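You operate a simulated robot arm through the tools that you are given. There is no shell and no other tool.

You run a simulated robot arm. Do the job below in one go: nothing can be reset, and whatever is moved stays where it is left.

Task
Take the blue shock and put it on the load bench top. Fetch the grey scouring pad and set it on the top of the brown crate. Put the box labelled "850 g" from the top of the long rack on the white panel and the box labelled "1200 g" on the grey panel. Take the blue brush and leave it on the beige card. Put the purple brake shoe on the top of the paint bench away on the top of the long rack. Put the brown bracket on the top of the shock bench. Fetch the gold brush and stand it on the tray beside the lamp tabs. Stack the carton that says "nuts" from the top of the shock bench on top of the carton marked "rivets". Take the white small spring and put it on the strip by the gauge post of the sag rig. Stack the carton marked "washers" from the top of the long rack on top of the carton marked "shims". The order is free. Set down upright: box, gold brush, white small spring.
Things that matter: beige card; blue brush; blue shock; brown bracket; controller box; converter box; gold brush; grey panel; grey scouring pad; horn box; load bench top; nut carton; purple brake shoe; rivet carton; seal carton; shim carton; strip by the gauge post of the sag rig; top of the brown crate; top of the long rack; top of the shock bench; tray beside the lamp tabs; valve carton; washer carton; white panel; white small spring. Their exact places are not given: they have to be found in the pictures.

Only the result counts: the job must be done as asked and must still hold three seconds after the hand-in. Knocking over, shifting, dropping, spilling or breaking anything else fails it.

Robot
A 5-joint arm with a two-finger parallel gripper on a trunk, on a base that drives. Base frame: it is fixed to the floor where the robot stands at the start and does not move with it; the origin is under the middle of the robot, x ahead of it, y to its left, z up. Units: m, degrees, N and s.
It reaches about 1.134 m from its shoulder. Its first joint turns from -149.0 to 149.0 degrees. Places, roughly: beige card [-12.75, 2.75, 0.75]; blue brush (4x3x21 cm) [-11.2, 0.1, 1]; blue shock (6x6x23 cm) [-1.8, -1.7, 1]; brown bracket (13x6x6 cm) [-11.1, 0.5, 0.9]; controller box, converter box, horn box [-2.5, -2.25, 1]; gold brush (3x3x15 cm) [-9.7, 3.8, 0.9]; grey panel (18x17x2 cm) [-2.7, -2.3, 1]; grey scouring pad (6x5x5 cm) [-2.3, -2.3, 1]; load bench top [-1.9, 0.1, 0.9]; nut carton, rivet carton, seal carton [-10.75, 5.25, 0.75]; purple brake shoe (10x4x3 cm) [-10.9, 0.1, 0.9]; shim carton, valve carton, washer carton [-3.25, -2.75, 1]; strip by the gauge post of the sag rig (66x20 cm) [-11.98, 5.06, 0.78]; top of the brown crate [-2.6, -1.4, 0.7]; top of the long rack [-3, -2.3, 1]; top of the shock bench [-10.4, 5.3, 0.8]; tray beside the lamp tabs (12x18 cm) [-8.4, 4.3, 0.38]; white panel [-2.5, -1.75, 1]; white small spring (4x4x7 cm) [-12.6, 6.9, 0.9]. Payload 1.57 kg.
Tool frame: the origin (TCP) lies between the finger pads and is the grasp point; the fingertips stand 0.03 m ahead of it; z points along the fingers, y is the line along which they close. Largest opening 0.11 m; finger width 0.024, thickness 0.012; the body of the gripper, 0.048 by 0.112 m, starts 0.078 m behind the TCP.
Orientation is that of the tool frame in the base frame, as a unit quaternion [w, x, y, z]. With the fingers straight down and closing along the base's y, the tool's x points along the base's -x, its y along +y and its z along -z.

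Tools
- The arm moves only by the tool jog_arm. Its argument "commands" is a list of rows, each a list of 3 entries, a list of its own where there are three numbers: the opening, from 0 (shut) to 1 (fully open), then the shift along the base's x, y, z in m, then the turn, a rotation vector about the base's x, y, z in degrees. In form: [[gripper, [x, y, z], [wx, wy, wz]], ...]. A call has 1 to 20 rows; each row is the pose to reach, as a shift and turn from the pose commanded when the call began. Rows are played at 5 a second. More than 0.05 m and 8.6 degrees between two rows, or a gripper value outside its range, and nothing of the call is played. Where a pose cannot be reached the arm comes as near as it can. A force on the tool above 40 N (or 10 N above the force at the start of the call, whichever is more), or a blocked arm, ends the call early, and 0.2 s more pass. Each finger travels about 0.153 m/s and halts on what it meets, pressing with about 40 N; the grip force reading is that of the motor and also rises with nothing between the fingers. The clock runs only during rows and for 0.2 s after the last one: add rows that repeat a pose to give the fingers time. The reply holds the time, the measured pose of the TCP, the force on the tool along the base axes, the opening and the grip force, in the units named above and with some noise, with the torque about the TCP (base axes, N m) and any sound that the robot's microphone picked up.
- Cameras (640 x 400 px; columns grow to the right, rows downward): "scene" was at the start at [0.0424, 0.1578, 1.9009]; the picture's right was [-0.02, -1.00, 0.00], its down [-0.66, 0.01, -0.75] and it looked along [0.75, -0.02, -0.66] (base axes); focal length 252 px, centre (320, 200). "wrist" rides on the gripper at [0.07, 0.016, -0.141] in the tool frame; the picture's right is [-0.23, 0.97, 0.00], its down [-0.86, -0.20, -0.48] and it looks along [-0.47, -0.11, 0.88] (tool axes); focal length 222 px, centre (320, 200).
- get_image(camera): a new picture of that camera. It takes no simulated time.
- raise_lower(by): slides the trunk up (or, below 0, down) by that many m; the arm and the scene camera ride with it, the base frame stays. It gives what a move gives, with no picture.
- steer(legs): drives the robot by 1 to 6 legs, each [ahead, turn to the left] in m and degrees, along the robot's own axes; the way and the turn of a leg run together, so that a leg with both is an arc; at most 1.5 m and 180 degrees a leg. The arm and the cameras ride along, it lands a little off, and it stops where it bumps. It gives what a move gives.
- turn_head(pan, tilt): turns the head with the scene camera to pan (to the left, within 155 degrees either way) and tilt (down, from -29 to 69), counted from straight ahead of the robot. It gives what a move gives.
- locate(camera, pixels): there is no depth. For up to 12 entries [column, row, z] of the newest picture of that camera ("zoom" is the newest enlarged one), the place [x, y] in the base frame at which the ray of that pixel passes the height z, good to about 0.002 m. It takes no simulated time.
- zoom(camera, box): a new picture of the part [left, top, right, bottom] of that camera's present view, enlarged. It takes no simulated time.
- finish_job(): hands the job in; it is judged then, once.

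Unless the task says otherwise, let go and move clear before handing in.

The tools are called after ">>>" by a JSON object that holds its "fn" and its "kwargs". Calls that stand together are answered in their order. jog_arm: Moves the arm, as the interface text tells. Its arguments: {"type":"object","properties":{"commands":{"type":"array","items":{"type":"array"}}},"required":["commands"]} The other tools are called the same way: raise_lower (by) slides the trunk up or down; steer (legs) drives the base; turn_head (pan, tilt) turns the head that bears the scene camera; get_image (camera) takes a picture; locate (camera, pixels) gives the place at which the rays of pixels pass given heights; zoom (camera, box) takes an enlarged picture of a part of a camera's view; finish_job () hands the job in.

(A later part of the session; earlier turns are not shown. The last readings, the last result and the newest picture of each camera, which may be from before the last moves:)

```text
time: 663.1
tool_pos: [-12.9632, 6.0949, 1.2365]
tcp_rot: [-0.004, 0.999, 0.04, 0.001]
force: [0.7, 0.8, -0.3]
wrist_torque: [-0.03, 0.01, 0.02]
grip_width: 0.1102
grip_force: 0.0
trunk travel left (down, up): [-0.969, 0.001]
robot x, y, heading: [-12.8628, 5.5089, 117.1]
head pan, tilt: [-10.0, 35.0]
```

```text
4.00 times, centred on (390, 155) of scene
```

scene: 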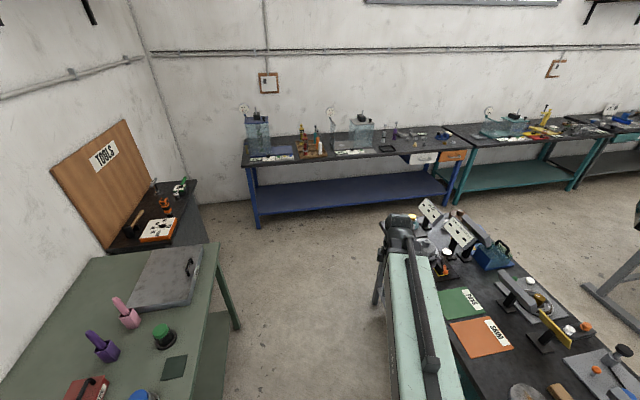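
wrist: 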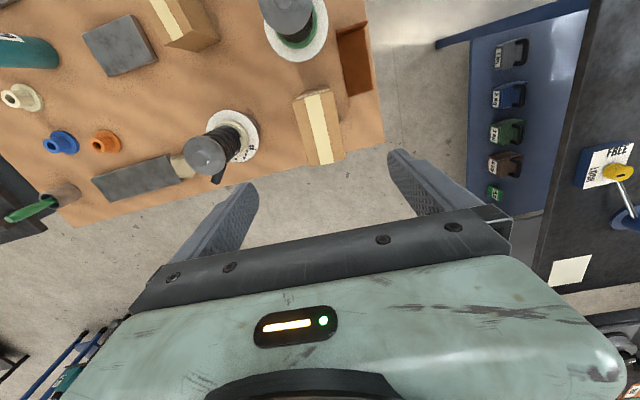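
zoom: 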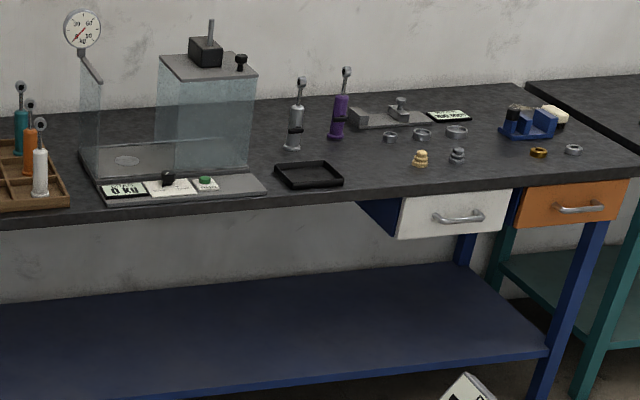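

The white piece in the organiser looks like a damper; I'll zoom on the left part of the bench to find the small white spring.

>>> {"fn": "zoom", "kwargs": {"camera": "scene", "box": [230, 95, 350, 175]}}

>>> {"fn": "locate", "kwargs": {"camera": "scene", "pixels": [[258, 228, 0.0], [441, 203, 0.0], [241, 167, 0.85], [470, 145, 0.85], [379, 305, 0.0], [240, 325, 0.0]]}}

```text
5.00 times, centred on (290, 135) of scene
```

zoom: 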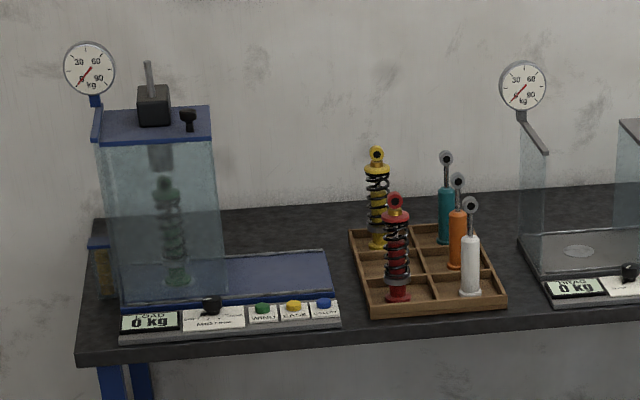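

```text
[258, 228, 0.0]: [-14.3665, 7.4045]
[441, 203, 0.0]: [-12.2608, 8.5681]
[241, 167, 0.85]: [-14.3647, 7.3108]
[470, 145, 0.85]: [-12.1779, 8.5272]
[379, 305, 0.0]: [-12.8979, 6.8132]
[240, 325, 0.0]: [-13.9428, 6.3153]
```

The wall bench is farther (v≥13); the spring's rough place (u 8.07, v 11.9) is at the far end of the second stand on my right. I'll zoom there.

>>> {"fn": "turn_head", "kwargs": {"pan": -40, "tilt": 45}}

>>> {"fn": "get_image", "kwargs": {"camera": "scene"}}

>>> {"fn": "zoom", "kwargs": {"camera": "scene", "box": [220, 80, 420, 210]}}

```text
time: 664.0
tool_pos: [-12.962, 6.0946, 1.2367]
tcp_rot: [-0.003, 0.999, 0.04, 0.0]
force: [-1.4, 1.2, 0.1]
wrist_torque: [-0.01, -0.02, 0.0]
grip_width: 0.1103
grip_force: 0.1
trunk travel left (down, up): [-0.969, 0.001]
robot x, y, heading: [-12.8629, 5.5082, 116.7]
head pan, tilt: [-40.0, 45.0]
```

```text
taken
```

scene: 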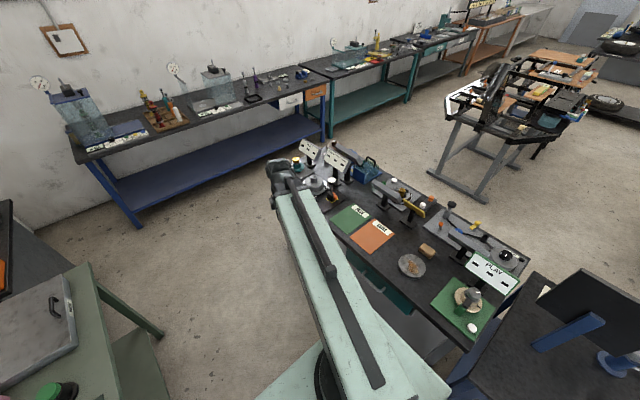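

```text
3.08 times, centred on (320, 145) of scene
```

zoom: 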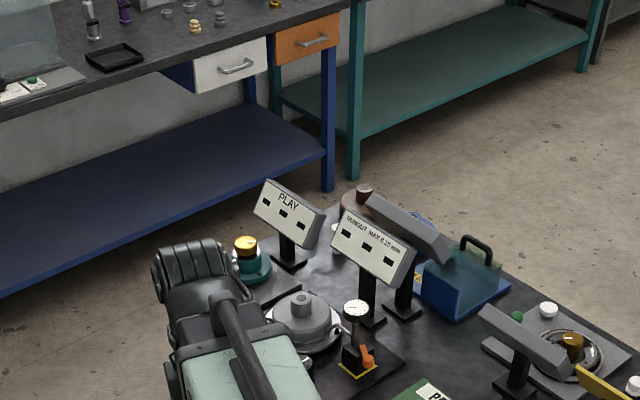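

I'll drive 0.75 m further along and look at the stand's far end from the side.

>>> {"fn": "steer", "kwargs": {"legs": [[0.75, 0]]}}

>>> {"fn": "turn_head", "kwargs": {"pan": -80, "tilt": 50}}

>>> {"fn": "get_image", "kwargs": {"camera": "scene"}}

>>> {"fn": "zoom", "kwargs": {"camera": "scene", "box": [240, 80, 440, 220]}}

```text
time: 668.1
tool_pos: [-13.3143, 6.7582, 1.2361]
tcp_rot: [-0.003, 0.999, 0.047, 0.001]
force: [-0.2, 0.6, 0.3]
wrist_torque: [-0.02, 0.01, 0.0]
grip_width: 0.11
grip_force: 0.0
trunk travel left (down, up): [-0.969, 0.001]
robot x, y, heading: [-13.2101, 6.1768, 117.9]
head pan, tilt: [-40.0, 45.0]
```

```text
time: 669.2
tool_pos: [-13.3138, 6.7582, 1.2354]
tcp_rot: [-0.003, 0.999, 0.048, 0.001]
force: [-0.8, 0.9, 0.6]
wrist_torque: [0.02, -0.03, -0.01]
grip_width: 0.1101
grip_force: 0.0
trunk travel left (down, up): [-0.969, 0.001]
robot x, y, heading: [-13.2107, 6.1729, 117.6]
head pan, tilt: [-80.0, 50.0]
```

```text
taken
```

scene: 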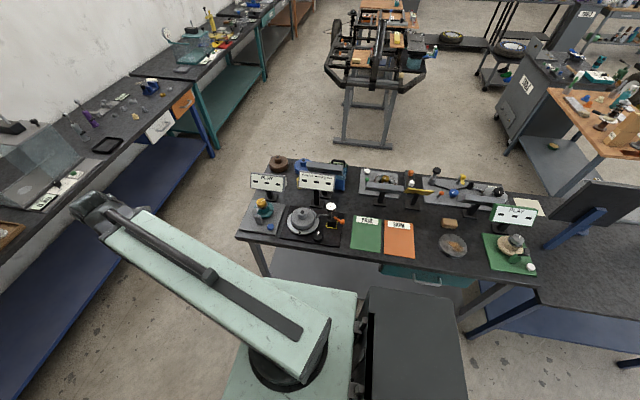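

```text
2.86 times, centred on (340, 150) of scene
```

zoom: 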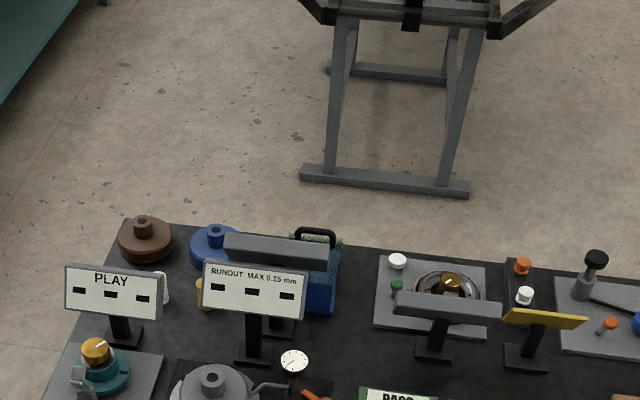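

Behind the PLAY sign there's something white at zoom (162,287) and yellow at (205,290) – likely small springs. Zooming closer.

>>> {"fn": "zoom", "kwargs": {"camera": "scene", "box": [255, 150, 325, 205]}}

>>> {"fn": "locate", "kwargs": {"camera": "scene", "pixels": [[284.8, 180.4, 0.85], [284.8, 180.4, 0.8], [300, 182, 0.85], [235, 238, 0.8], [276, 157, 0.8], [430, 168, 0.8], [262, 232, 0.8], [265, 278, 0.0]]}}

```text
7.27 times, centred on (290, 178) of scene
```

zoom: 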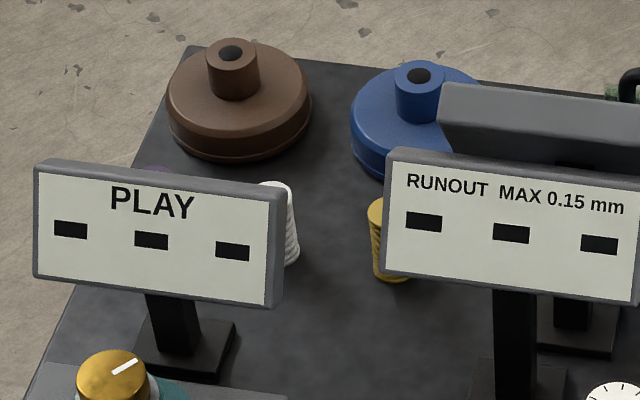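

```text
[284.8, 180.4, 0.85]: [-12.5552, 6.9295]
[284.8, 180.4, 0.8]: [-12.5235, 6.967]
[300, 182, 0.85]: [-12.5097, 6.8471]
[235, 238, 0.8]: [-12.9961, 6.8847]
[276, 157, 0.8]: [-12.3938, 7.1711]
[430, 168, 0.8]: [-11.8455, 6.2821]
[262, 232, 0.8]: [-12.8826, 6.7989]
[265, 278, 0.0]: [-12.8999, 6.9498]
```

>>> {"fn": "locate", "kwargs": {"camera": "scene", "pixels": [[271.4, 200.7, 0.8], [268, 174.6, 0.9], [268, 174.6, 0.95], [268, 174.6, 1.0], [285.5, 193, 0.87], [284.7, 176, 0.87], [284.7, 176, 0.9]]}}

```text
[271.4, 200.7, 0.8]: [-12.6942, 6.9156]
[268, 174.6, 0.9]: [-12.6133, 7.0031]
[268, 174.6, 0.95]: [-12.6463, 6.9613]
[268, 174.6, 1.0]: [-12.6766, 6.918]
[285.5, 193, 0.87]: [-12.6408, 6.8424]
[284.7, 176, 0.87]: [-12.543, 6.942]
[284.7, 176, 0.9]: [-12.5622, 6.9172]
```

The white spring stands at about u 8.0, v 11.90, roughly 14 cm behind the PLAY sign (top z≈1.0). I'll drive level with it and turn to face the stand.

>>> {"fn": "steer", "kwargs": {"legs": [[0.36, 0], [0, -90]]}}

>>> {"fn": "turn_head", "kwargs": {"pan": 0, "tilt": 50}}

>>> {"fn": "get_image", "kwargs": {"camera": "scene"}}

>>> {"fn": "get_image", "kwargs": {"camera": "wrist"}}

```text
time: 675.4
tool_pos: [-12.7931, 6.6011, 1.2375]
tcp_rot: [-0.002, 0.738, -0.674, 0.002]
force: [0.5, 0.1, -0.8]
wrist_torque: [0.03, 0.03, -0.04]
grip_width: 0.1097
grip_force: 0.0
trunk travel left (down, up): [-0.969, 0.001]
robot x, y, heading: [-13.385, 6.5073, 28.1]
head pan, tilt: [-80.0, 50.0]
```

```text
time: 676.9
tool_pos: [-12.7924, 6.6017, 1.2364]
tcp_rot: [-0.002, 0.738, -0.675, 0.003]
force: [-0.3, -0.1, -0.1]
wrist_torque: [-0.04, 0.0, 0.01]
grip_width: 0.1099
grip_force: 0.1
trunk travel left (down, up): [-0.969, 0.001]
robot x, y, heading: [-13.3857, 6.5078, 27.8]
head pan, tilt: [0.0, 50.0]
```

```text
taken
```

scene: 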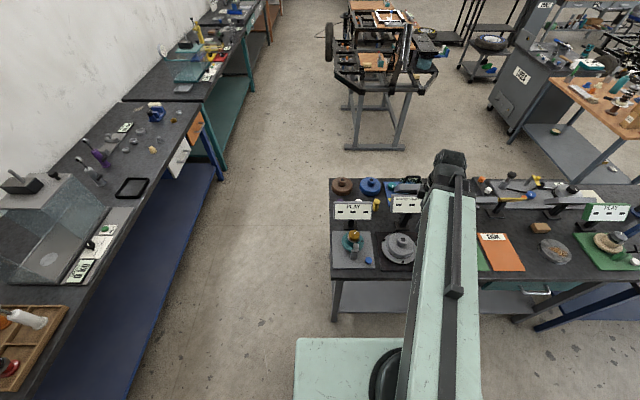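

```text
taken
```

wrist: 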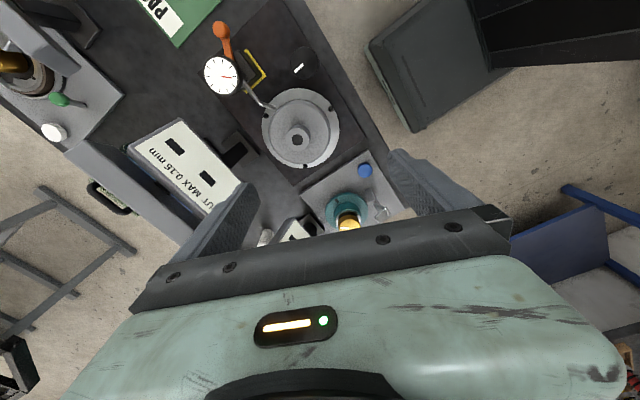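

>>> {"fn": "zoom", "kwargs": {"camera": "scene", "box": [325, 170, 435, 275]}}

>>> {"fn": "zoom", "kwargs": {"camera": "wrist", "box": [120, 110, 400, 260]}}

```text
3.81 times, centred on (380, 222) of scene
```

zoom: 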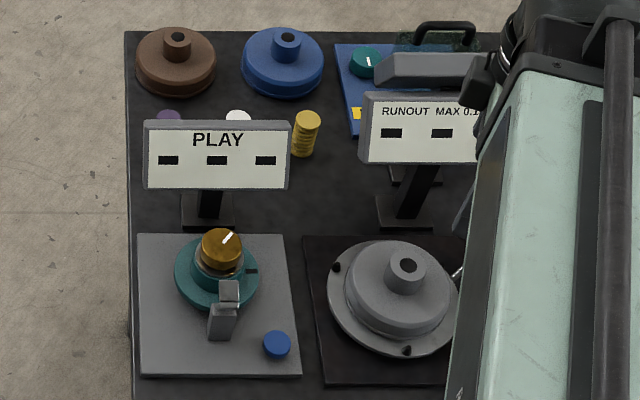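

```text
2.29 times, centred on (260, 185) of wrist
```

zoom: 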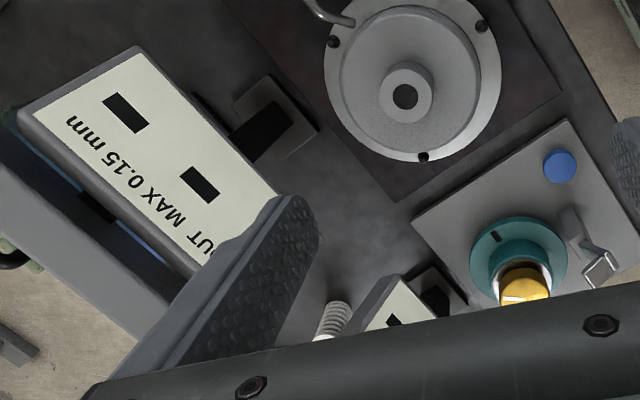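

The springs (purple, white, yellow) stand behind the PLAY sign; white is the middle one. I'll edge 10 cm closer and bring the wrist over it.

>>> {"fn": "steer", "kwargs": {"legs": [[0.1, 0]]}}

>>> {"fn": "jog_arm", "kwargs": {"commands": [[1, [0.02, 0.037, 0], [0, 0, 3]], [1, [0.04, 0.074, 0], [0, 0, 6]], [1, [0.06, 0.111, 0], [0, 0, 9]], [1, [0.08, 0.148, 0], [0, 0, 12]], [1, [0.1, 0.186, 0], [0, 0, 15]], [1, [0.12, 0.223, 0], [0, 0, 18]], [1, [0.14, 0.26, 0], [0, 0, 22]], [1, [0.159, 0.297, 0], [0, 0, 22]], [1, [0.159, 0.297, 0], [0, 0, 22]]]}}

>>> {"fn": "get_image", "kwargs": {"camera": "wrist"}}

>>> {"fn": "zoom", "kwargs": {"camera": "wrist", "box": [240, 60, 440, 220]}}

```text
time: 678.0
tool_pos: [-12.7024, 6.649, 1.2359]
tcp_rot: [-0.002, 0.738, -0.674, 0.002]
force: [0.4, 1.5, -0.7]
wrist_torque: [0.01, 0.04, 0.0]
grip_width: 0.11
grip_force: 0.1
trunk travel left (down, up): [-0.969, 0.001]
robot x, y, heading: [-13.2984, 6.5554, 28.0]
head pan, tilt: [0.0, 50.0]
```

```text
time: 680.0
tool_pos: [-12.5446, 6.9475, 1.2366]
tcp_rot: [-0.003, 0.853, -0.521, 0.003]
force: [-0.1, 0.4, -0.2]
wrist_torque: [0.02, -0.01, 0.0]
grip_width: 0.1098
grip_force: 0.0
trunk travel left (down, up): [-0.969, 0.001]
robot x, y, heading: [-13.2957, 6.5579, 28.2]
head pan, tilt: [0.0, 50.0]
```

```text
taken
```

wrist: 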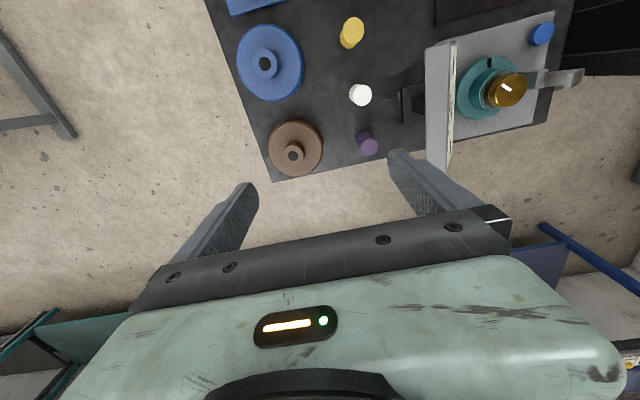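

```text
2.50 times, centred on (340, 140) of wrist
```

zoom: 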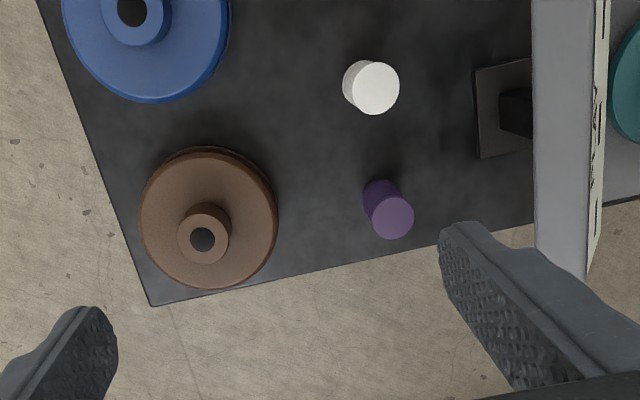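

The white spring's top is at (362,95). I'll determine the stand's height via its corner in both cameras.

>>> {"fn": "get_image", "kwargs": {"camera": "scene"}}

>>> {"fn": "zoom", "kwargs": {"camera": "scene", "box": [300, 160, 420, 260]}}

>>> {"fn": "locate", "kwargs": {"camera": "wrist", "pixels": [[272, 182, 0.78], [272, 182, 0.8], [272, 182, 0.83], [272, 182, 0.86], [362, 95.2, 0.85], [362, 95.2, 0.87], [362, 95.2, 0.9]]}}

```text
taken
```

scene: 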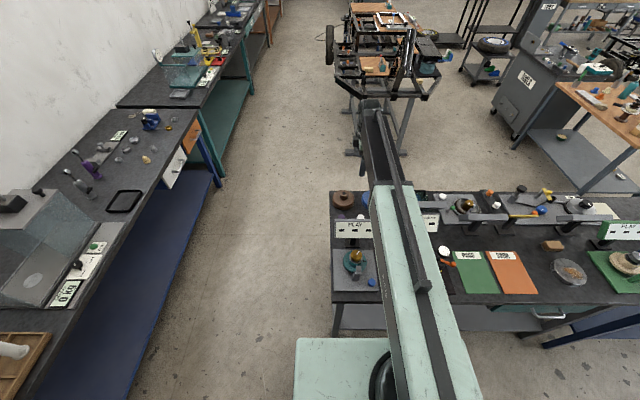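

```text
4.00 times, centred on (360, 210) of scene
```

zoom: 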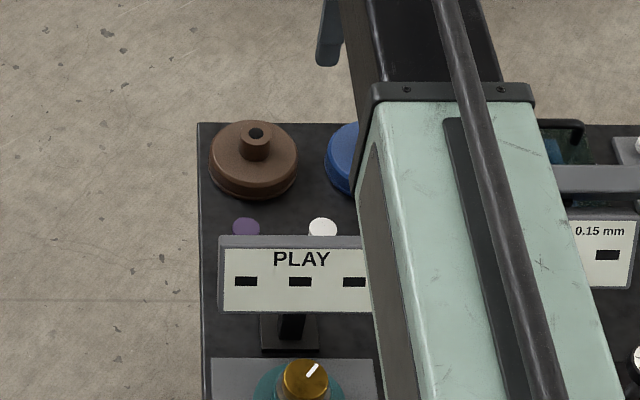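

```text
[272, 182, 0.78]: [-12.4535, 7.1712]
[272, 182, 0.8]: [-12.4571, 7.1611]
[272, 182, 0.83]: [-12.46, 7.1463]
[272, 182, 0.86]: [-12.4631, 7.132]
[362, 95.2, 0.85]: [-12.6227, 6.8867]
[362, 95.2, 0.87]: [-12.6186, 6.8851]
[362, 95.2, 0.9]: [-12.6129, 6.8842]
```

>>> {"fn": "locate", "kwargs": {"camera": "scene", "pixels": [[329.5, 191, 0.8], [329.5, 191, 0.83], [329.5, 191, 0.86], [329.5, 191, 0.89], [360.75, 217, 0.87], [360.75, 217, 0.9], [360.75, 217, 0.93], [342, 269, 0.98], [342, 269, 1.0]]}}

```text
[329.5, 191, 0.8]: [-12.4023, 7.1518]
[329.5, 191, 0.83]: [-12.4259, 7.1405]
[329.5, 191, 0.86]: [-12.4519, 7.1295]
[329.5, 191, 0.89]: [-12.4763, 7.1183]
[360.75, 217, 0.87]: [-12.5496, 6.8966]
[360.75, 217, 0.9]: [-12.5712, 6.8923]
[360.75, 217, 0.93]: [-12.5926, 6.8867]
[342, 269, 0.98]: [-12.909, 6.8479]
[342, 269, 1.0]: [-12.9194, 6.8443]
```

The stand's top is z≈0.87 and the spring (−12.604,6.883), top ≈0.942. Now the PLAY sign's position and height:

>>> {"fn": "locate", "kwargs": {"camera": "scene", "pixels": [[352.5, 243.75, 0.87], [345, 219.5, 1.0], [345, 219.5, 1.05], [345, 219.5, 1.1]]}}

>>> {"fn": "locate", "kwargs": {"camera": "wrist", "pixels": [[424.8, 140, 1.0], [424.8, 140, 1.05], [424.8, 140, 1.1], [402, 100, 0.88], [423, 85, 0.88]]}}

```text
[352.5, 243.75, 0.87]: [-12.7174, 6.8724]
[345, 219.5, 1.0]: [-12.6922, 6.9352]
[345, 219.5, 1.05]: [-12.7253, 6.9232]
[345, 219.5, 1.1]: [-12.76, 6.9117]
```

```text
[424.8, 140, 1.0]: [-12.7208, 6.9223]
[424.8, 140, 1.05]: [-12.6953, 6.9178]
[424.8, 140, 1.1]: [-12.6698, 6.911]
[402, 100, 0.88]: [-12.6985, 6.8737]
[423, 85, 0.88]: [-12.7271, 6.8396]
```

The sign's top (z≈1.02) is only ~8 cm in front of the spring, so I'll close along the bench length with the camera turned to the far side, and move right over the spring.

>>> {"fn": "jog_arm", "kwargs": {"commands": [[0.64, [-0.006, -0.006, 0], [0, 0, 8.4]], [0.64, [-0.012, -0.013, 0], [0, 0, 16.8]], [0.64, [-0.018, -0.019, 0], [0, 0, 25.2]], [0.64, [-0.024, -0.026, 0], [0, 0, 33.6]], [0.64, [-0.03, -0.032, 0], [0, 0, 42]], [0.64, [-0.036, -0.039, 0], [0, 0, 50.4]], [0.64, [-0.042, -0.045, 0], [0, 0, 58.8]], [0.64, [-0.048, -0.052, 0], [0, 0, 67.2]], [0.64, [-0.054, -0.058, 0], [0, 0, 75.6]], [0.64, [-0.0594, -0.0645, 0], [0, 0, 83.5]], [0.64, [-0.0594, -0.0645, 0], [0, 0, 83.5]]]}}

>>> {"fn": "get_image", "kwargs": {"camera": "wrist"}}

>>> {"fn": "zoom", "kwargs": {"camera": "wrist", "box": [220, 70, 420, 220]}}

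```text
time: 682.4
tool_pos: [-12.6134, 6.8993, 1.2375]
tcp_rot: [0.001, 0.986, 0.168, 0.001]
force: [-0.9, 0.4, 0.8]
wrist_torque: [-0.01, 0.01, -0.02]
grip_width: 0.0707
grip_force: 0.1
out of reach, approached as far as the arm can: row 10, 11
trunk travel left (down, up): [-0.969, 0.001]
robot x, y, heading: [-13.2958, 6.5571, 28.0]
head pan, tilt: [0.0, 50.0]
```

```text
taken
```

wrist: 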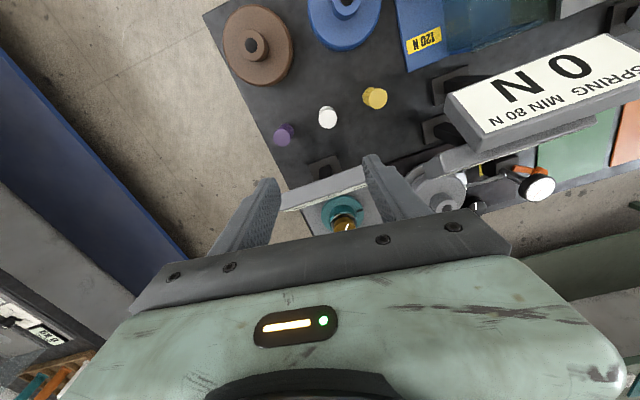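

```text
2.67 times, centred on (320, 145) of wrist
```

zoom: 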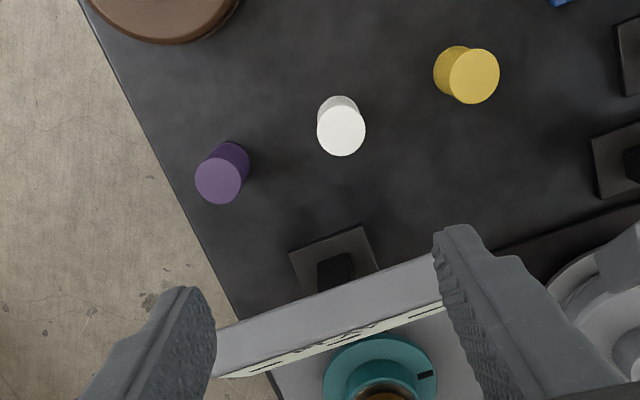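

>>> {"fn": "locate", "kwargs": {"camera": "wrist", "pixels": [[327.9, 119.2, 0.94], [326.5, 112, 0.88], [283, 133, 0.94], [374, 97, 0.94]]}}

```text
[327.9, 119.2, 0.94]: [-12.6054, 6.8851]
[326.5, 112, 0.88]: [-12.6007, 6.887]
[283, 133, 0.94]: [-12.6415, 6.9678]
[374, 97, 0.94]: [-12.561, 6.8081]
```

The white spring is at (−12.604,6.886) with neighbours 9 cm on each side. I'll centre and lower.

>>> {"fn": "jog_arm", "kwargs": {"commands": [[0.64, [0.0094, -0.0133, 0], [0, 0, 0]], [0.64, [0.0094, -0.0133, 0], [0, 0, 0]]]}}

>>> {"fn": "raise_lower", "kwargs": {"by": -0.23}}

>>> {"fn": "get_image", "kwargs": {"camera": "wrist"}}

>>> {"fn": "get_image", "kwargs": {"camera": "scene"}}

>>> {"fn": "zoom", "kwargs": {"camera": "scene", "box": [300, 140, 420, 250]}}

```text
time: 683.0
tool_pos: [-12.6136, 6.9002, 1.2356]
tcp_rot: [0.0, 0.986, 0.168, 0.002]
force: [-0.2, 0.0, -0.5]
wrist_torque: [-0.01, -0.01, 0.01]
grip_width: 0.0704
grip_force: 0.0
out of reach, approached as far as the arm can: row 1, 2
trunk travel left (down, up): [-0.969, 0.001]
robot x, y, heading: [-13.2923, 6.5534, 28.2]
head pan, tilt: [0.0, 50.0]
```

```text
time: 685.5
tool_pos: [-12.6133, 6.9007, 1.0067]
tcp_rot: [0.001, 0.986, 0.168, 0.002]
force: [0.0, 0.8, -0.5]
wrist_torque: [0.0, -0.02, 0.0]
grip_width: 0.0702
grip_force: 0.1
trunk travel left (down, up): [-0.739, 0.231]
robot x, y, heading: [-13.2942, 6.5535, 28.3]
head pan, tilt: [0.0, 50.0]
```

```text
taken
```

wrist: 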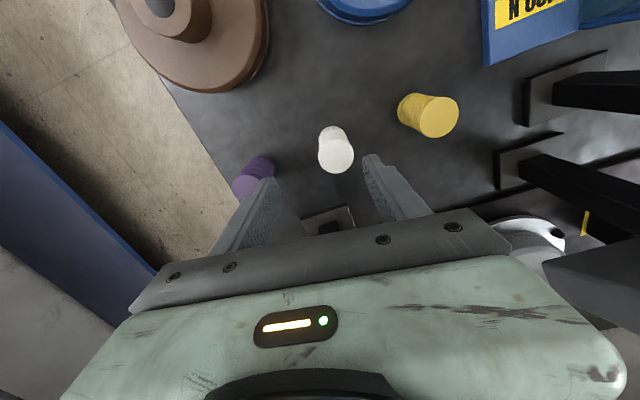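

```text
taken
```

scene: 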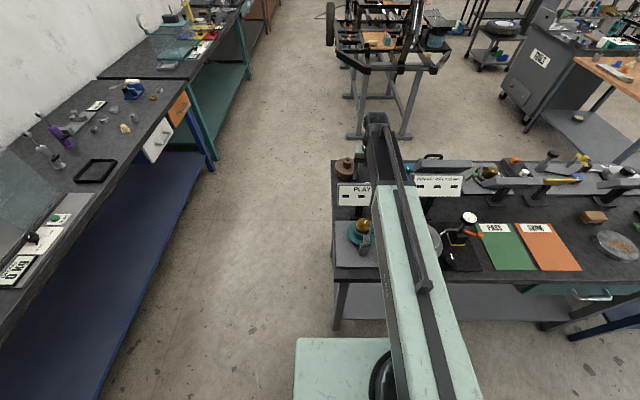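

```text
3.64 times, centred on (360, 195) of scene
```

zoom: 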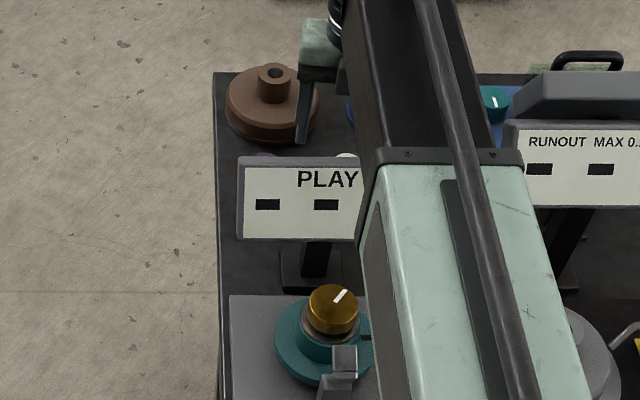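

The move hit the roll limit, so I'm 1.7 cm off (still above the springs). I'll roll back 5° while centring.

>>> {"fn": "jog_arm", "kwargs": {"commands": [[0.64, [0.0046, -0.0073, 0], [0, 0, -5]], [0.64, [0.0093, -0.0147, 0], [0, 0, -6]], [0.64, [0.0093, -0.0147, 0], [0, 0, -6]]]}}

>>> {"fn": "get_image", "kwargs": {"camera": "wrist"}}

>>> {"fn": "locate", "kwargs": {"camera": "wrist", "pixels": [[320, 160, 0.94]]}}

```text
time: 686.2
tool_pos: [-12.6046, 6.8861, 1.0061]
tcp_rot: [0.001, 0.993, 0.116, 0.002]
force: [0.0, -0.1, 1.0]
wrist_torque: [-0.04, 0.0, -0.02]
grip_width: 0.0705
grip_force: 0.0
trunk travel left (down, up): [-0.739, 0.231]
robot x, y, heading: [-13.2914, 6.5579, 28.0]
head pan, tilt: [0.0, 50.0]
```

```text
taken
```

wrist: 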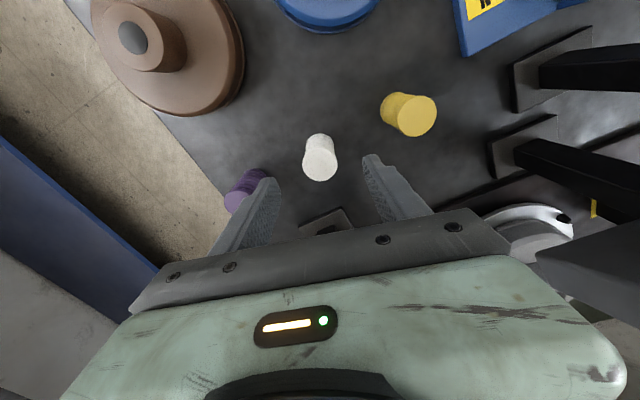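

```text
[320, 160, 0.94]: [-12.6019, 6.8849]
```

Centred. Lowering to z≈0.918 and gripping gently.

>>> {"fn": "raise_lower", "kwargs": {"by": -0.088}}

>>> {"fn": "jog_arm", "kwargs": {"commands": [[0.5, [0, 0, 0], [0, 0, 0]], [0.4, [0, 0, 0], [0, 0, 0]], [0.3, [0, 0, 0], [0, 0, 0]], [0.1, [0, 0, 0], [0, 0, 0]], [0, [0, 0, 0], [0, 0, 0]], [0, [0, 0, 0], [0, 0, 0]], [0, [0, 0, 0], [0, 0, 0]]]}}

>>> {"fn": "raise_lower", "kwargs": {"by": 0.02}}

>>> {"fn": "get_image", "kwargs": {"camera": "wrist"}}

```text
time: 687.5
tool_pos: [-12.604, 6.8862, 0.9184]
tcp_rot: [0.001, 0.993, 0.116, 0.002]
force: [-0.2, -0.6, 0.2]
wrist_torque: [0.01, -0.02, 0.02]
grip_width: 0.0703
grip_force: 0.2
trunk travel left (down, up): [-0.651, 0.319]
robot x, y, heading: [-13.292, 6.5573, 28.0]
head pan, tilt: [0.0, 50.0]
```

```text
time: 689.1
tool_pos: [-12.6045, 6.8851, 0.9184]
tcp_rot: [0.0, 0.993, 0.116, 0.003]
force: [-0.2, -0.4, 0.6]
wrist_torque: [0.04, 0.02, 0.01]
grip_width: 0.0326
grip_force: 40.3
trunk travel left (down, up): [-0.651, 0.319]
robot x, y, heading: [-13.2929, 6.5541, 27.9]
head pan, tilt: [0.0, 50.0]
```

```text
time: 689.8
tool_pos: [-12.6038, 6.8845, 0.9388]
tcp_rot: [0.0, 0.993, 0.116, 0.001]
force: [-0.5, 0.6, -0.9]
wrist_torque: [0.02, -0.02, 0.02]
grip_width: 0.0328
grip_force: 40.4
trunk travel left (down, up): [-0.671, 0.299]
robot x, y, heading: [-13.2919, 6.5522, 28.0]
head pan, tilt: [0.0, 50.0]
```

```text
taken
```

wrist: 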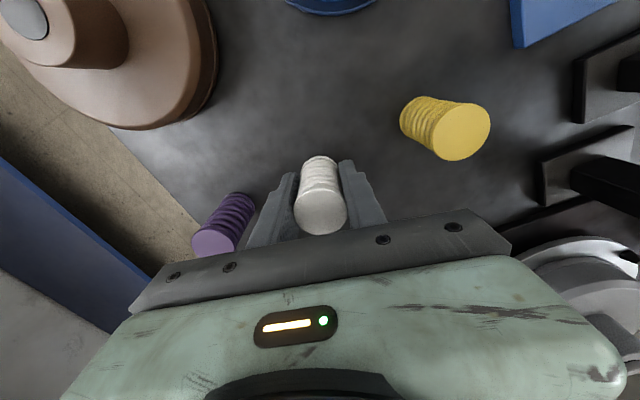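

The spring is held upright. I'll raise, retract, and drive back along the aisle to the sag rig's strip.

>>> {"fn": "raise_lower", "kwargs": {"by": 0.1}}

>>> {"fn": "raise_lower", "kwargs": {"by": 0.198}}

>>> {"fn": "jog_arm", "kwargs": {"commands": [[0, [-0.036, -0.017, 0], [0, 0, 0]], [0, [-0.072, -0.034, 0], [0, 0, 0]], [0, [-0.108, -0.051, 0], [0, 0, 0]], [0, [-0.14, -0.066, 0], [0, 0, 0]], [0, [-0.14, -0.066, 0], [0, 0, 0]]]}}

>>> {"fn": "steer", "kwargs": {"legs": [[-0.11, 0], [0, -90], [1.4, 0], [0.52, 0]]}}

>>> {"fn": "turn_head", "kwargs": {"pan": 80, "tilt": 50}}

>>> {"fn": "get_image", "kwargs": {"camera": "scene"}}

```text
time: 691.1
tool_pos: [-12.6041, 6.8859, 1.038]
tcp_rot: [0.001, 0.993, 0.116, 0.0]
force: [0.2, 1.2, -1.7]
wrist_torque: [0.01, 0.01, 0.03]
grip_width: 0.0326
grip_force: 40.0
trunk travel left (down, up): [-0.771, 0.199]
robot x, y, heading: [-13.2915, 6.5534, 27.9]
head pan, tilt: [0.0, 50.0]
```

```text
time: 693.2
tool_pos: [-12.6033, 6.8853, 1.2373]
tcp_rot: [0.001, 0.993, 0.116, 0.002]
force: [-0.1, -0.1, -0.1]
wrist_torque: [-0.02, -0.03, 0.02]
grip_width: 0.0326
grip_force: 40.2
trunk travel left (down, up): [-0.969, 0.001]
robot x, y, heading: [-13.2948, 6.5549, 28.1]
head pan, tilt: [0.0, 50.0]
```

```text
time: 694.4
tool_pos: [-12.7445, 6.8179, 1.2366]
tcp_rot: [0.0, 0.993, 0.116, 0.001]
force: [0.3, -0.5, -0.5]
wrist_torque: [0.0, 0.01, -0.01]
grip_width: 0.0327
grip_force: 40.1
trunk travel left (down, up): [-0.969, 0.001]
robot x, y, heading: [-13.2965, 6.5563, 28.1]
head pan, tilt: [0.0, 50.0]
```

```text
time: 708.7
tool_pos: [-12.2144, 4.2528, 1.2378]
tcp_rot: [0.002, 0.785, -0.619, 0.0]
force: [-0.6, 0.1, -0.5]
wrist_torque: [-0.01, 0.03, 0.03]
grip_width: 0.0328
grip_force: 40.0
trunk travel left (down, up): [-0.969, 0.001]
robot x, y, heading: [-12.4852, 4.8044, -61.5]
head pan, tilt: [0.0, 50.0]
```

```text
time: 710.2
tool_pos: [-12.2147, 4.2549, 1.2366]
tcp_rot: [0.002, 0.785, -0.619, 0.001]
force: [0.2, -1.2, -0.8]
wrist_torque: [-0.03, -0.01, -0.01]
grip_width: 0.0323
grip_force: 40.4
trunk travel left (down, up): [-0.969, 0.001]
robot x, y, heading: [-12.4838, 4.8009, -61.2]
head pan, tilt: [80.0, 50.0]
```

```text
taken
```

scene: 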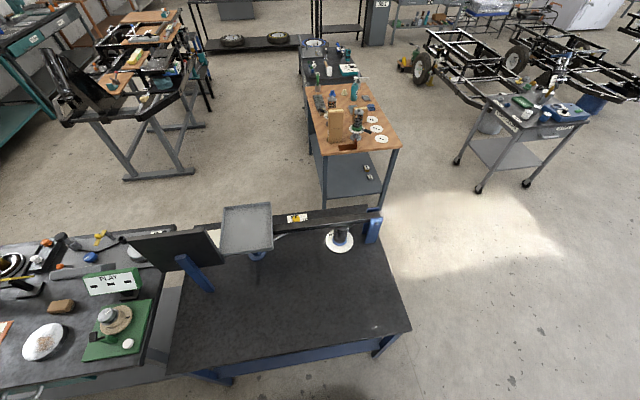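

I'm beside the sag rig at (8.92, 9.97), its free top on my left. I'll swing the arm left over the strip's centre (−11.98,5.06) and look.

>>> {"fn": "jog_arm", "kwargs": {"commands": [[0, [0.036, 0.026, 0], [0, 0, 0]], [0, [0.073, 0.052, 0], [0, 0, 0]], [0, [0.109, 0.078, 0], [0, 0, 0]], [0, [0.146, 0.105, 0], [0, 0, 0]], [0, [0.182, 0.131, 0], [0, 0, 0]], [0, [0.218, 0.157, 0], [0, 0, 0]], [0, [0.2547, 0.183, 0], [0, 0, 0]], [0, [0.265, 0.229, 0], [0, 0, 0]], [0, [0.275, 0.275, 0], [0, 0, 0]], [0, [0.286, 0.321, 0], [0, 0, 0]], [0, [0.296, 0.368, 0], [0, 0, 0]], [0, [0.306, 0.414, 0], [0, 0, 0]], [0, [0.316, 0.46, 0], [0, 0, 0]], [0, [0.3267, 0.506, 0], [0, 0, 0]], [0, [0.313, 0.549, 0], [0, 0, 0]], [0, [0.3, 0.592, 0], [0, 0, 0]], [0, [0.287, 0.635, 0], [0, 0, 0]], [0, [0.27, 0.68, 0], [0, 0, 0]]]}}

>>> {"fn": "jog_arm", "kwargs": {"commands": [[0, [-0.012, 0.043, 0], [0, 0, 0]], [0, [-0.024, 0.085, 0], [0, 0, 0]], [0, [-0.035, 0.125, 0], [0, 0, 0]], [0, [-0.035, 0.125, 0], [0, 0, 0]]]}}

>>> {"fn": "get_image", "kwargs": {"camera": "wrist"}}

>>> {"fn": "get_image", "kwargs": {"camera": "scene"}}

```text
time: 714.0
tool_pos: [-11.9464, 4.9353, 1.2365]
tcp_rot: [0.002, 0.785, -0.62, 0.0]
force: [0.5, 0.0, -0.7]
wrist_torque: [0.0, -0.03, 0.03]
grip_width: 0.0328
grip_force: 39.8
trunk travel left (down, up): [-0.969, 0.001]
robot x, y, heading: [-12.4799, 4.8006, -61.6]
head pan, tilt: [80.0, 50.0]
```

```text
time: 715.0
tool_pos: [-11.9815, 5.0598, 1.2363]
tcp_rot: [0.002, 0.786, -0.619, 0.0]
force: [-0.5, 0.0, -0.5]
wrist_torque: [0.0, 0.01, 0.03]
grip_width: 0.0326
grip_force: 39.4
trunk travel left (down, up): [-0.969, 0.001]
robot x, y, heading: [-12.4787, 4.8022, -61.3]
head pan, tilt: [80.0, 50.0]
```

```text
taken
```

wrist: 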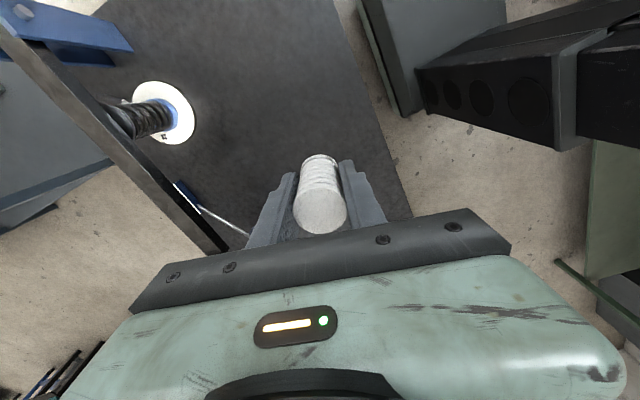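

```text
taken
```

scene: 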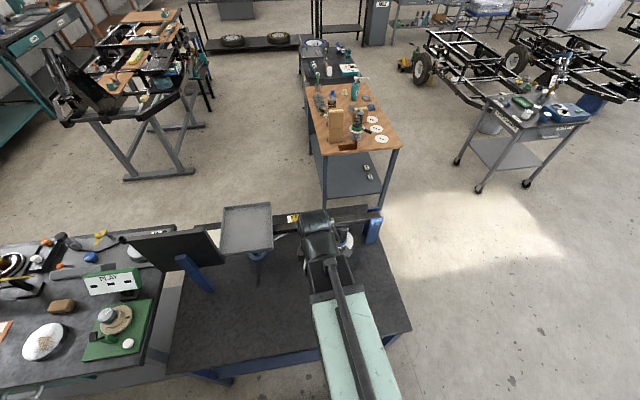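

The strip under the spring is free. I'll compute the table's height from its aisle edge in both views.

>>> {"fn": "locate", "kwargs": {"camera": "wrist", "pixels": [[400, 190, 0.78], [400, 190, 0.82], [400, 190, 0.86], [350, 40, 0.78], [350, 40, 0.82], [350, 40, 0.86]]}}

>>> {"fn": "locate", "kwargs": {"camera": "scene", "pixels": [[250, 360, 0.78], [250, 360, 0.82], [250, 360, 0.86], [411, 329, 0.78], [411, 329, 0.82], [411, 329, 0.86]]}}

>>> {"fn": "zoom", "kwargs": {"camera": "scene", "box": [150, 200, 430, 390]}}

```text
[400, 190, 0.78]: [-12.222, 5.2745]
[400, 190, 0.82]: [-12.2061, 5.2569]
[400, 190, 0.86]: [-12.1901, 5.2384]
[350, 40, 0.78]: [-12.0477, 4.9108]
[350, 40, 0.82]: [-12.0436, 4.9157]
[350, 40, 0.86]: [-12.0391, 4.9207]
```

```text
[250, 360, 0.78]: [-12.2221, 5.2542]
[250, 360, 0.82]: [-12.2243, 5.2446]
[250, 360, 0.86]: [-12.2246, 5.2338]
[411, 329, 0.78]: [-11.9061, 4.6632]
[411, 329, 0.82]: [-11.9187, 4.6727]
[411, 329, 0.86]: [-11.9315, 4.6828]
```

```text
2.11 times, centred on (290, 295) of scene
```

zoom: 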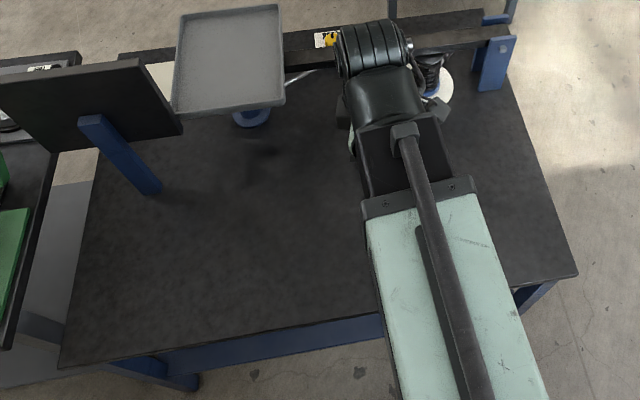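

The table is at z≈0.78 with its edge at u 8.477; the strip centre is right below. Lowering the spring.

>>> {"fn": "raise_lower", "kwargs": {"by": -0.25}}

>>> {"fn": "raise_lower", "kwargs": {"by": -0.14}}

>>> {"fn": "get_image", "kwargs": {"camera": "wrist"}}

>>> {"fn": "raise_lower", "kwargs": {"by": -0.008}}

```text
time: 717.6
tool_pos: [-11.9823, 5.0594, 0.9863]
tcp_rot: [0.002, 0.786, -0.619, 0.001]
force: [-0.2, 0.2, -0.5]
wrist_torque: [-0.02, 0.02, -0.01]
grip_width: 0.0326
grip_force: 40.3
trunk travel left (down, up): [-0.719, 0.251]
robot x, y, heading: [-12.4823, 4.799, -61.4]
head pan, tilt: [80.0, 50.0]
```

```text
time: 719.2
tool_pos: [-11.9804, 5.0588, 0.8452]
tcp_rot: [0.002, 0.785, -0.619, 0.001]
force: [-0.1, 0.2, -0.5]
wrist_torque: [0.03, -0.01, -0.03]
grip_width: 0.0324
grip_force: 39.8
trunk travel left (down, up): [-0.579, 0.391]
robot x, y, heading: [-12.4797, 4.8024, -61.4]
head pan, tilt: [80.0, 50.0]
```

```text
taken
```

wrist: 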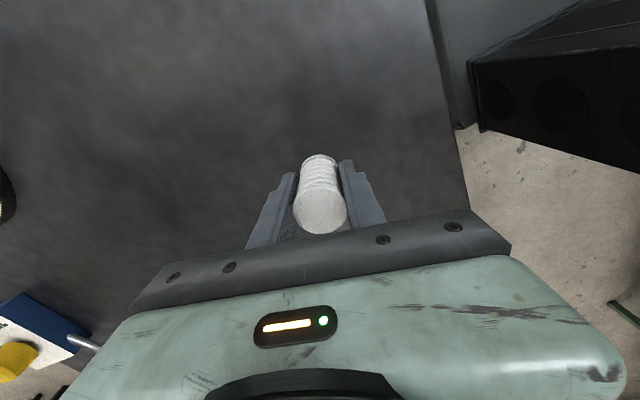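

```text
time: 719.8
tool_pos: [-11.9807, 5.0596, 0.838]
tcp_rot: [0.001, 0.785, -0.619, 0.0]
force: [-0.5, 0.9, -0.2]
wrist_torque: [0.01, 0.02, -0.02]
grip_width: 0.0326
grip_force: 39.6
trunk travel left (down, up): [-0.571, 0.399]
robot x, y, heading: [-12.4863, 4.7976, -61.6]
head pan, tilt: [80.0, 50.0]
```

>>> {"fn": "raise_lower", "kwargs": {"by": -0.005}}

>>> {"fn": "raise_lower", "kwargs": {"by": -0.003}}

```text
time: 720.4
tool_pos: [-11.9813, 5.0597, 0.8334]
tcp_rot: [0.002, 0.785, -0.619, 0.001]
force: [-1.1, -0.3, -0.6]
wrist_torque: [-0.01, 0.0, -0.01]
grip_width: 0.0325
grip_force: 39.7
trunk travel left (down, up): [-0.566, 0.404]
robot x, y, heading: [-12.4807, 4.8029, -61.5]
head pan, tilt: [80.0, 50.0]
```

```text
time: 720.9
tool_pos: [-11.9806, 5.059, 0.8297]
tcp_rot: [0.002, 0.785, -0.619, 0.0]
force: [-0.1, 0.4, -0.5]
wrist_torque: [0.0, 0.01, 0.01]
grip_width: 0.0327
grip_force: 39.9
trunk travel left (down, up): [-0.563, 0.407]
robot x, y, heading: [-12.4843, 4.8019, -61.7]
head pan, tilt: [80.0, 50.0]
```

>>> {"fn": "raise_lower", "kwargs": {"by": -0.003}}

>>> {"fn": "raise_lower", "kwargs": {"by": -0.002}}

```text
time: 721.4
tool_pos: [-11.9809, 5.0601, 0.8274]
tcp_rot: [0.003, 0.785, -0.619, 0.0]
force: [0.4, -0.7, -0.8]
wrist_torque: [-0.01, 0.04, -0.06]
grip_width: 0.0325
grip_force: 40.3
trunk travel left (down, up): [-0.56, 0.41]
robot x, y, heading: [-12.4849, 4.8008, -61.4]
head pan, tilt: [80.0, 50.0]
```

```text
time: 721.9
tool_pos: [-11.981, 5.059, 0.825]
tcp_rot: [0.002, 0.785, -0.619, 0.001]
force: [-0.4, 0.4, -0.6]
wrist_torque: [0.03, 0.02, -0.01]
grip_width: 0.0322
grip_force: 40.3
trunk travel left (down, up): [-0.558, 0.412]
robot x, y, heading: [-12.4826, 4.802, -61.4]
head pan, tilt: [80.0, 50.0]
```

>>> {"fn": "raise_lower", "kwargs": {"by": -0.003}}

>>> {"fn": "raise_lower", "kwargs": {"by": -0.002}}

>>> {"fn": "zoom", "kwargs": {"camera": "scene", "box": [240, 140, 400, 300]}}

```text
time: 722.4
tool_pos: [-11.9804, 5.0592, 0.8221]
tcp_rot: [0.002, 0.785, -0.62, 0.001]
force: [0.7, 0.3, -0.4]
wrist_torque: [0.0, -0.01, -0.01]
grip_width: 0.0327
grip_force: 40.0
trunk travel left (down, up): [-0.555, 0.415]
robot x, y, heading: [-12.4818, 4.8028, -61.4]
head pan, tilt: [80.0, 50.0]
```

```text
time: 723.0
tool_pos: [-11.9811, 5.0594, 0.8207]
tcp_rot: [0.002, 0.786, -0.619, 0.0]
force: [0.4, -0.2, -1.8]
wrist_torque: [0.01, -0.03, -0.01]
grip_width: 0.0324
grip_force: 40.0
trunk travel left (down, up): [-0.553, 0.417]
robot x, y, heading: [-12.4792, 4.7959, -61.3]
head pan, tilt: [80.0, 50.0]
```

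```text
2.50 times, centred on (320, 220) of scene
```

zoom: 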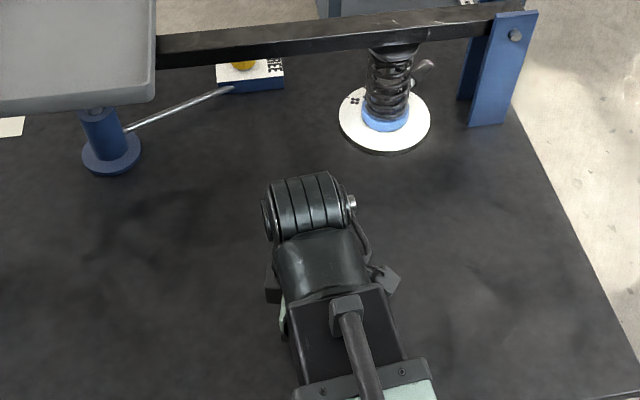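

>>> {"fn": "raise_lower", "kwargs": {"by": -0.003}}

>>> {"fn": "raise_lower", "kwargs": {"by": -0.002}}

>>> {"fn": "get_image", "kwargs": {"camera": "wrist"}}

```text
time: 723.5
tool_pos: [-11.981, 5.0589, 0.8192]
tcp_rot: [0.0, 0.786, -0.619, 0.0]
force: [4.6, 1.6, 22.6]
wrist_torque: [0.06, -0.13, 0.03]
grip_width: 0.0327
grip_force: 40.0
trunk travel left (down, up): [-0.55, 0.42]
robot x, y, heading: [-12.4827, 4.8003, -61.3]
head pan, tilt: [80.0, 50.0]
```

```text
time: 724.0
tool_pos: [-11.9812, 5.0591, 0.8158]
tcp_rot: [0.001, 0.785, -0.619, 0.001]
force: [7.4, 4.2, 30.7]
wrist_torque: [0.06, -0.21, 0.02]
grip_width: 0.0327
grip_force: 40.2
trunk travel left (down, up): [-0.548, 0.422]
robot x, y, heading: [-12.4827, 4.7995, -61.3]
head pan, tilt: [80.0, 50.0]
```

```text
taken
```

wrist: 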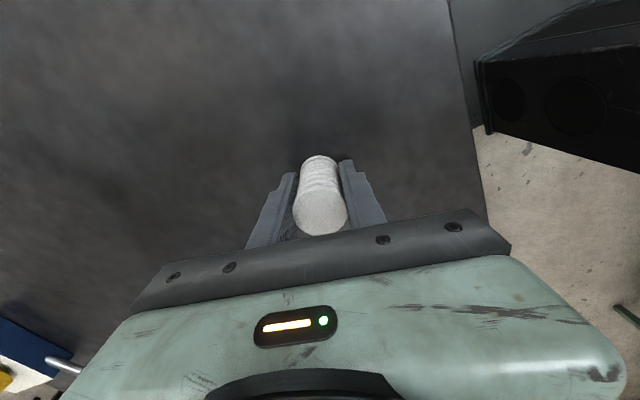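

Contact. I'll relieve 3 mm, open slowly and rise.

>>> {"fn": "raise_lower", "kwargs": {"by": 0.003}}

>>> {"fn": "jog_arm", "kwargs": {"commands": [[0.33, [0, 0, 0], [0, 0, 0]], [0.38, [0, 0, 0], [0, 0, 0]], [0.45, [0, 0, 0], [0, 0, 0]], [0.6, [0, 0, 0], [0, 0, 0]], [0.8, [0, 0, 0], [0, 0, 0]], [0.8, [0, 0, 0], [0, 0, 0]]]}}

>>> {"fn": "raise_lower", "kwargs": {"by": 0.15}}

>>> {"fn": "get_image", "kwargs": {"camera": "wrist"}}

```text
time: 724.5
tool_pos: [-11.9813, 5.0599, 0.8174]
tcp_rot: [0.002, 0.786, -0.619, 0.001]
force: [0.4, 0.6, -0.8]
wrist_torque: [-0.02, -0.01, -0.02]
grip_width: 0.0326
grip_force: 40.4
trunk travel left (down, up): [-0.551, 0.419]
robot x, y, heading: [-12.4819, 4.8031, -61.4]
head pan, tilt: [80.0, 50.0]
```

```text
time: 725.9
tool_pos: [-11.9816, 5.0581, 0.8186]
tcp_rot: [0.001, 0.785, -0.62, 0.001]
force: [0.1, 0.3, -0.3]
wrist_torque: [0.02, 0.03, -0.02]
grip_width: 0.0881
grip_force: 0.1
trunk travel left (down, up): [-0.551, 0.419]
robot x, y, heading: [-12.4823, 4.7983, -61.6]
head pan, tilt: [80.0, 50.0]
```

```text
time: 727.7
tool_pos: [-11.9803, 5.06, 0.9684]
tcp_rot: [0.002, 0.785, -0.619, 0.001]
force: [1.4, 0.0, 0.2]
wrist_torque: [-0.01, -0.03, 0.0]
grip_width: 0.0881
grip_force: 0.1
trunk travel left (down, up): [-0.701, 0.269]
robot x, y, heading: [-12.4832, 4.7989, -61.3]
head pan, tilt: [80.0, 50.0]
```

```text
taken
```

wrist: 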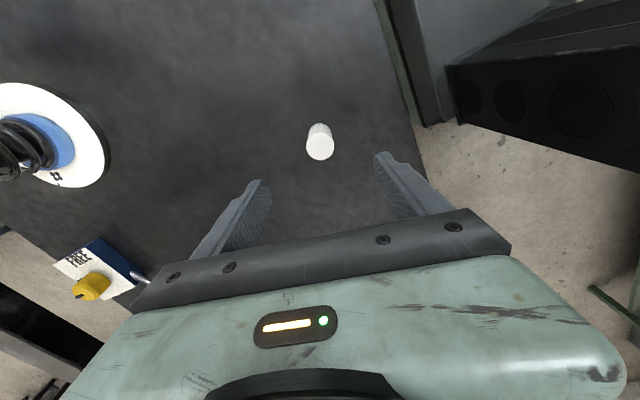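

The spring stands upright on the strip. Next the gold brush: I'll raise, swing the arm forward, and drive toward the lamps trolley.

>>> {"fn": "raise_lower", "kwargs": {"by": 0.268}}

>>> {"fn": "jog_arm", "kwargs": {"commands": [[0.8, [0.014, -0.043, 0], [0, 0, 0]], [0.8, [0.028, -0.086, 0], [0, 0, 0]], [0.8, [0.042, -0.129, 0], [0, 0, 0]], [0.8, [0.055, -0.172, 0], [0, 0, 0]], [0.8, [0.068, -0.215, 0], [0, 0, 0]], [0.8, [0.08, -0.257, 0], [0, 0, 0]], [0.8, [0.092, -0.299, 0], [0, 0, 0]], [0.8, [0.082, -0.345, 0], [0, 0, 0]], [0.8, [0.072, -0.391, 0], [0, 0, 0]], [0.8, [0.061, -0.437, 0], [0, 0, 0]], [0.8, [0.051, -0.484, 0], [0, 0, 0]], [0.8, [0.041, -0.53, 0], [0, 0, 0]], [0.8, [0.031, -0.576, 0], [0, 0, 0]], [0.8, [0.02, -0.622, 0], [0, 0, 0]], [0.8, [-0.018, -0.649, 0], [0, 0, 0]], [0.8, [-0.056, -0.676, 0], [0, 0, 0]], [0.8, [-0.094, -0.703, 0], [0, 0, 0]], [0.8, [-0.132, -0.73, 0], [0, 0, 0]]]}}

>>> {"fn": "steer", "kwargs": {"legs": [[1.4, 0], [0, -35]]}}

>>> {"fn": "turn_head", "kwargs": {"pan": 60, "tilt": 40}}

>>> {"fn": "get_image", "kwargs": {"camera": "scene"}}

```text
time: 730.4
tool_pos: [-11.9812, 5.0603, 1.2367]
tcp_rot: [0.001, 0.785, -0.619, 0.0]
force: [0.3, -0.4, 0.0]
wrist_torque: [0.02, -0.01, 0.05]
grip_width: 0.0881
grip_force: 0.0
trunk travel left (down, up): [-0.969, 0.001]
robot x, y, heading: [-12.4819, 4.797, -61.7]
head pan, tilt: [80.0, 50.0]
```

```text
time: 734.2
tool_pos: [-12.1142, 4.3305, 1.2361]
tcp_rot: [0.002, 0.785, -0.619, 0.001]
force: [0.3, -0.5, -0.4]
wrist_torque: [0.03, 0.01, -0.02]
grip_width: 0.0882
grip_force: 0.0
trunk travel left (down, up): [-0.969, 0.001]
robot x, y, heading: [-12.4832, 4.7996, -61.7]
head pan, tilt: [80.0, 50.0]
```

```text
time: 742.8
tool_pos: [-11.7955, 2.9726, 1.2372]
tcp_rot: [-0.002, -0.558, 0.83, 0.0]
force: [0.8, -0.7, 0.2]
wrist_torque: [-0.01, 0.09, 0.0]
grip_width: 0.0882
grip_force: 0.0
trunk travel left (down, up): [-0.969, 0.001]
robot x, y, heading: [-11.8193, 3.5709, -96.4]
head pan, tilt: [80.0, 50.0]
```

```text
time: 743.7
tool_pos: [-11.7966, 2.973, 1.2368]
tcp_rot: [-0.002, -0.557, 0.83, 0.0]
force: [-0.8, 0.6, -0.8]
wrist_torque: [-0.01, -0.02, -0.02]
grip_width: 0.0879
grip_force: 0.1
trunk travel left (down, up): [-0.969, 0.001]
robot x, y, heading: [-11.8176, 3.5702, -96.6]
head pan, tilt: [60.0, 40.0]
```

```text
taken
```

scene: 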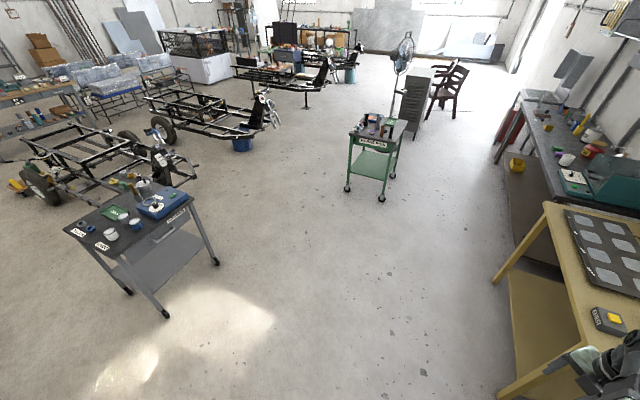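

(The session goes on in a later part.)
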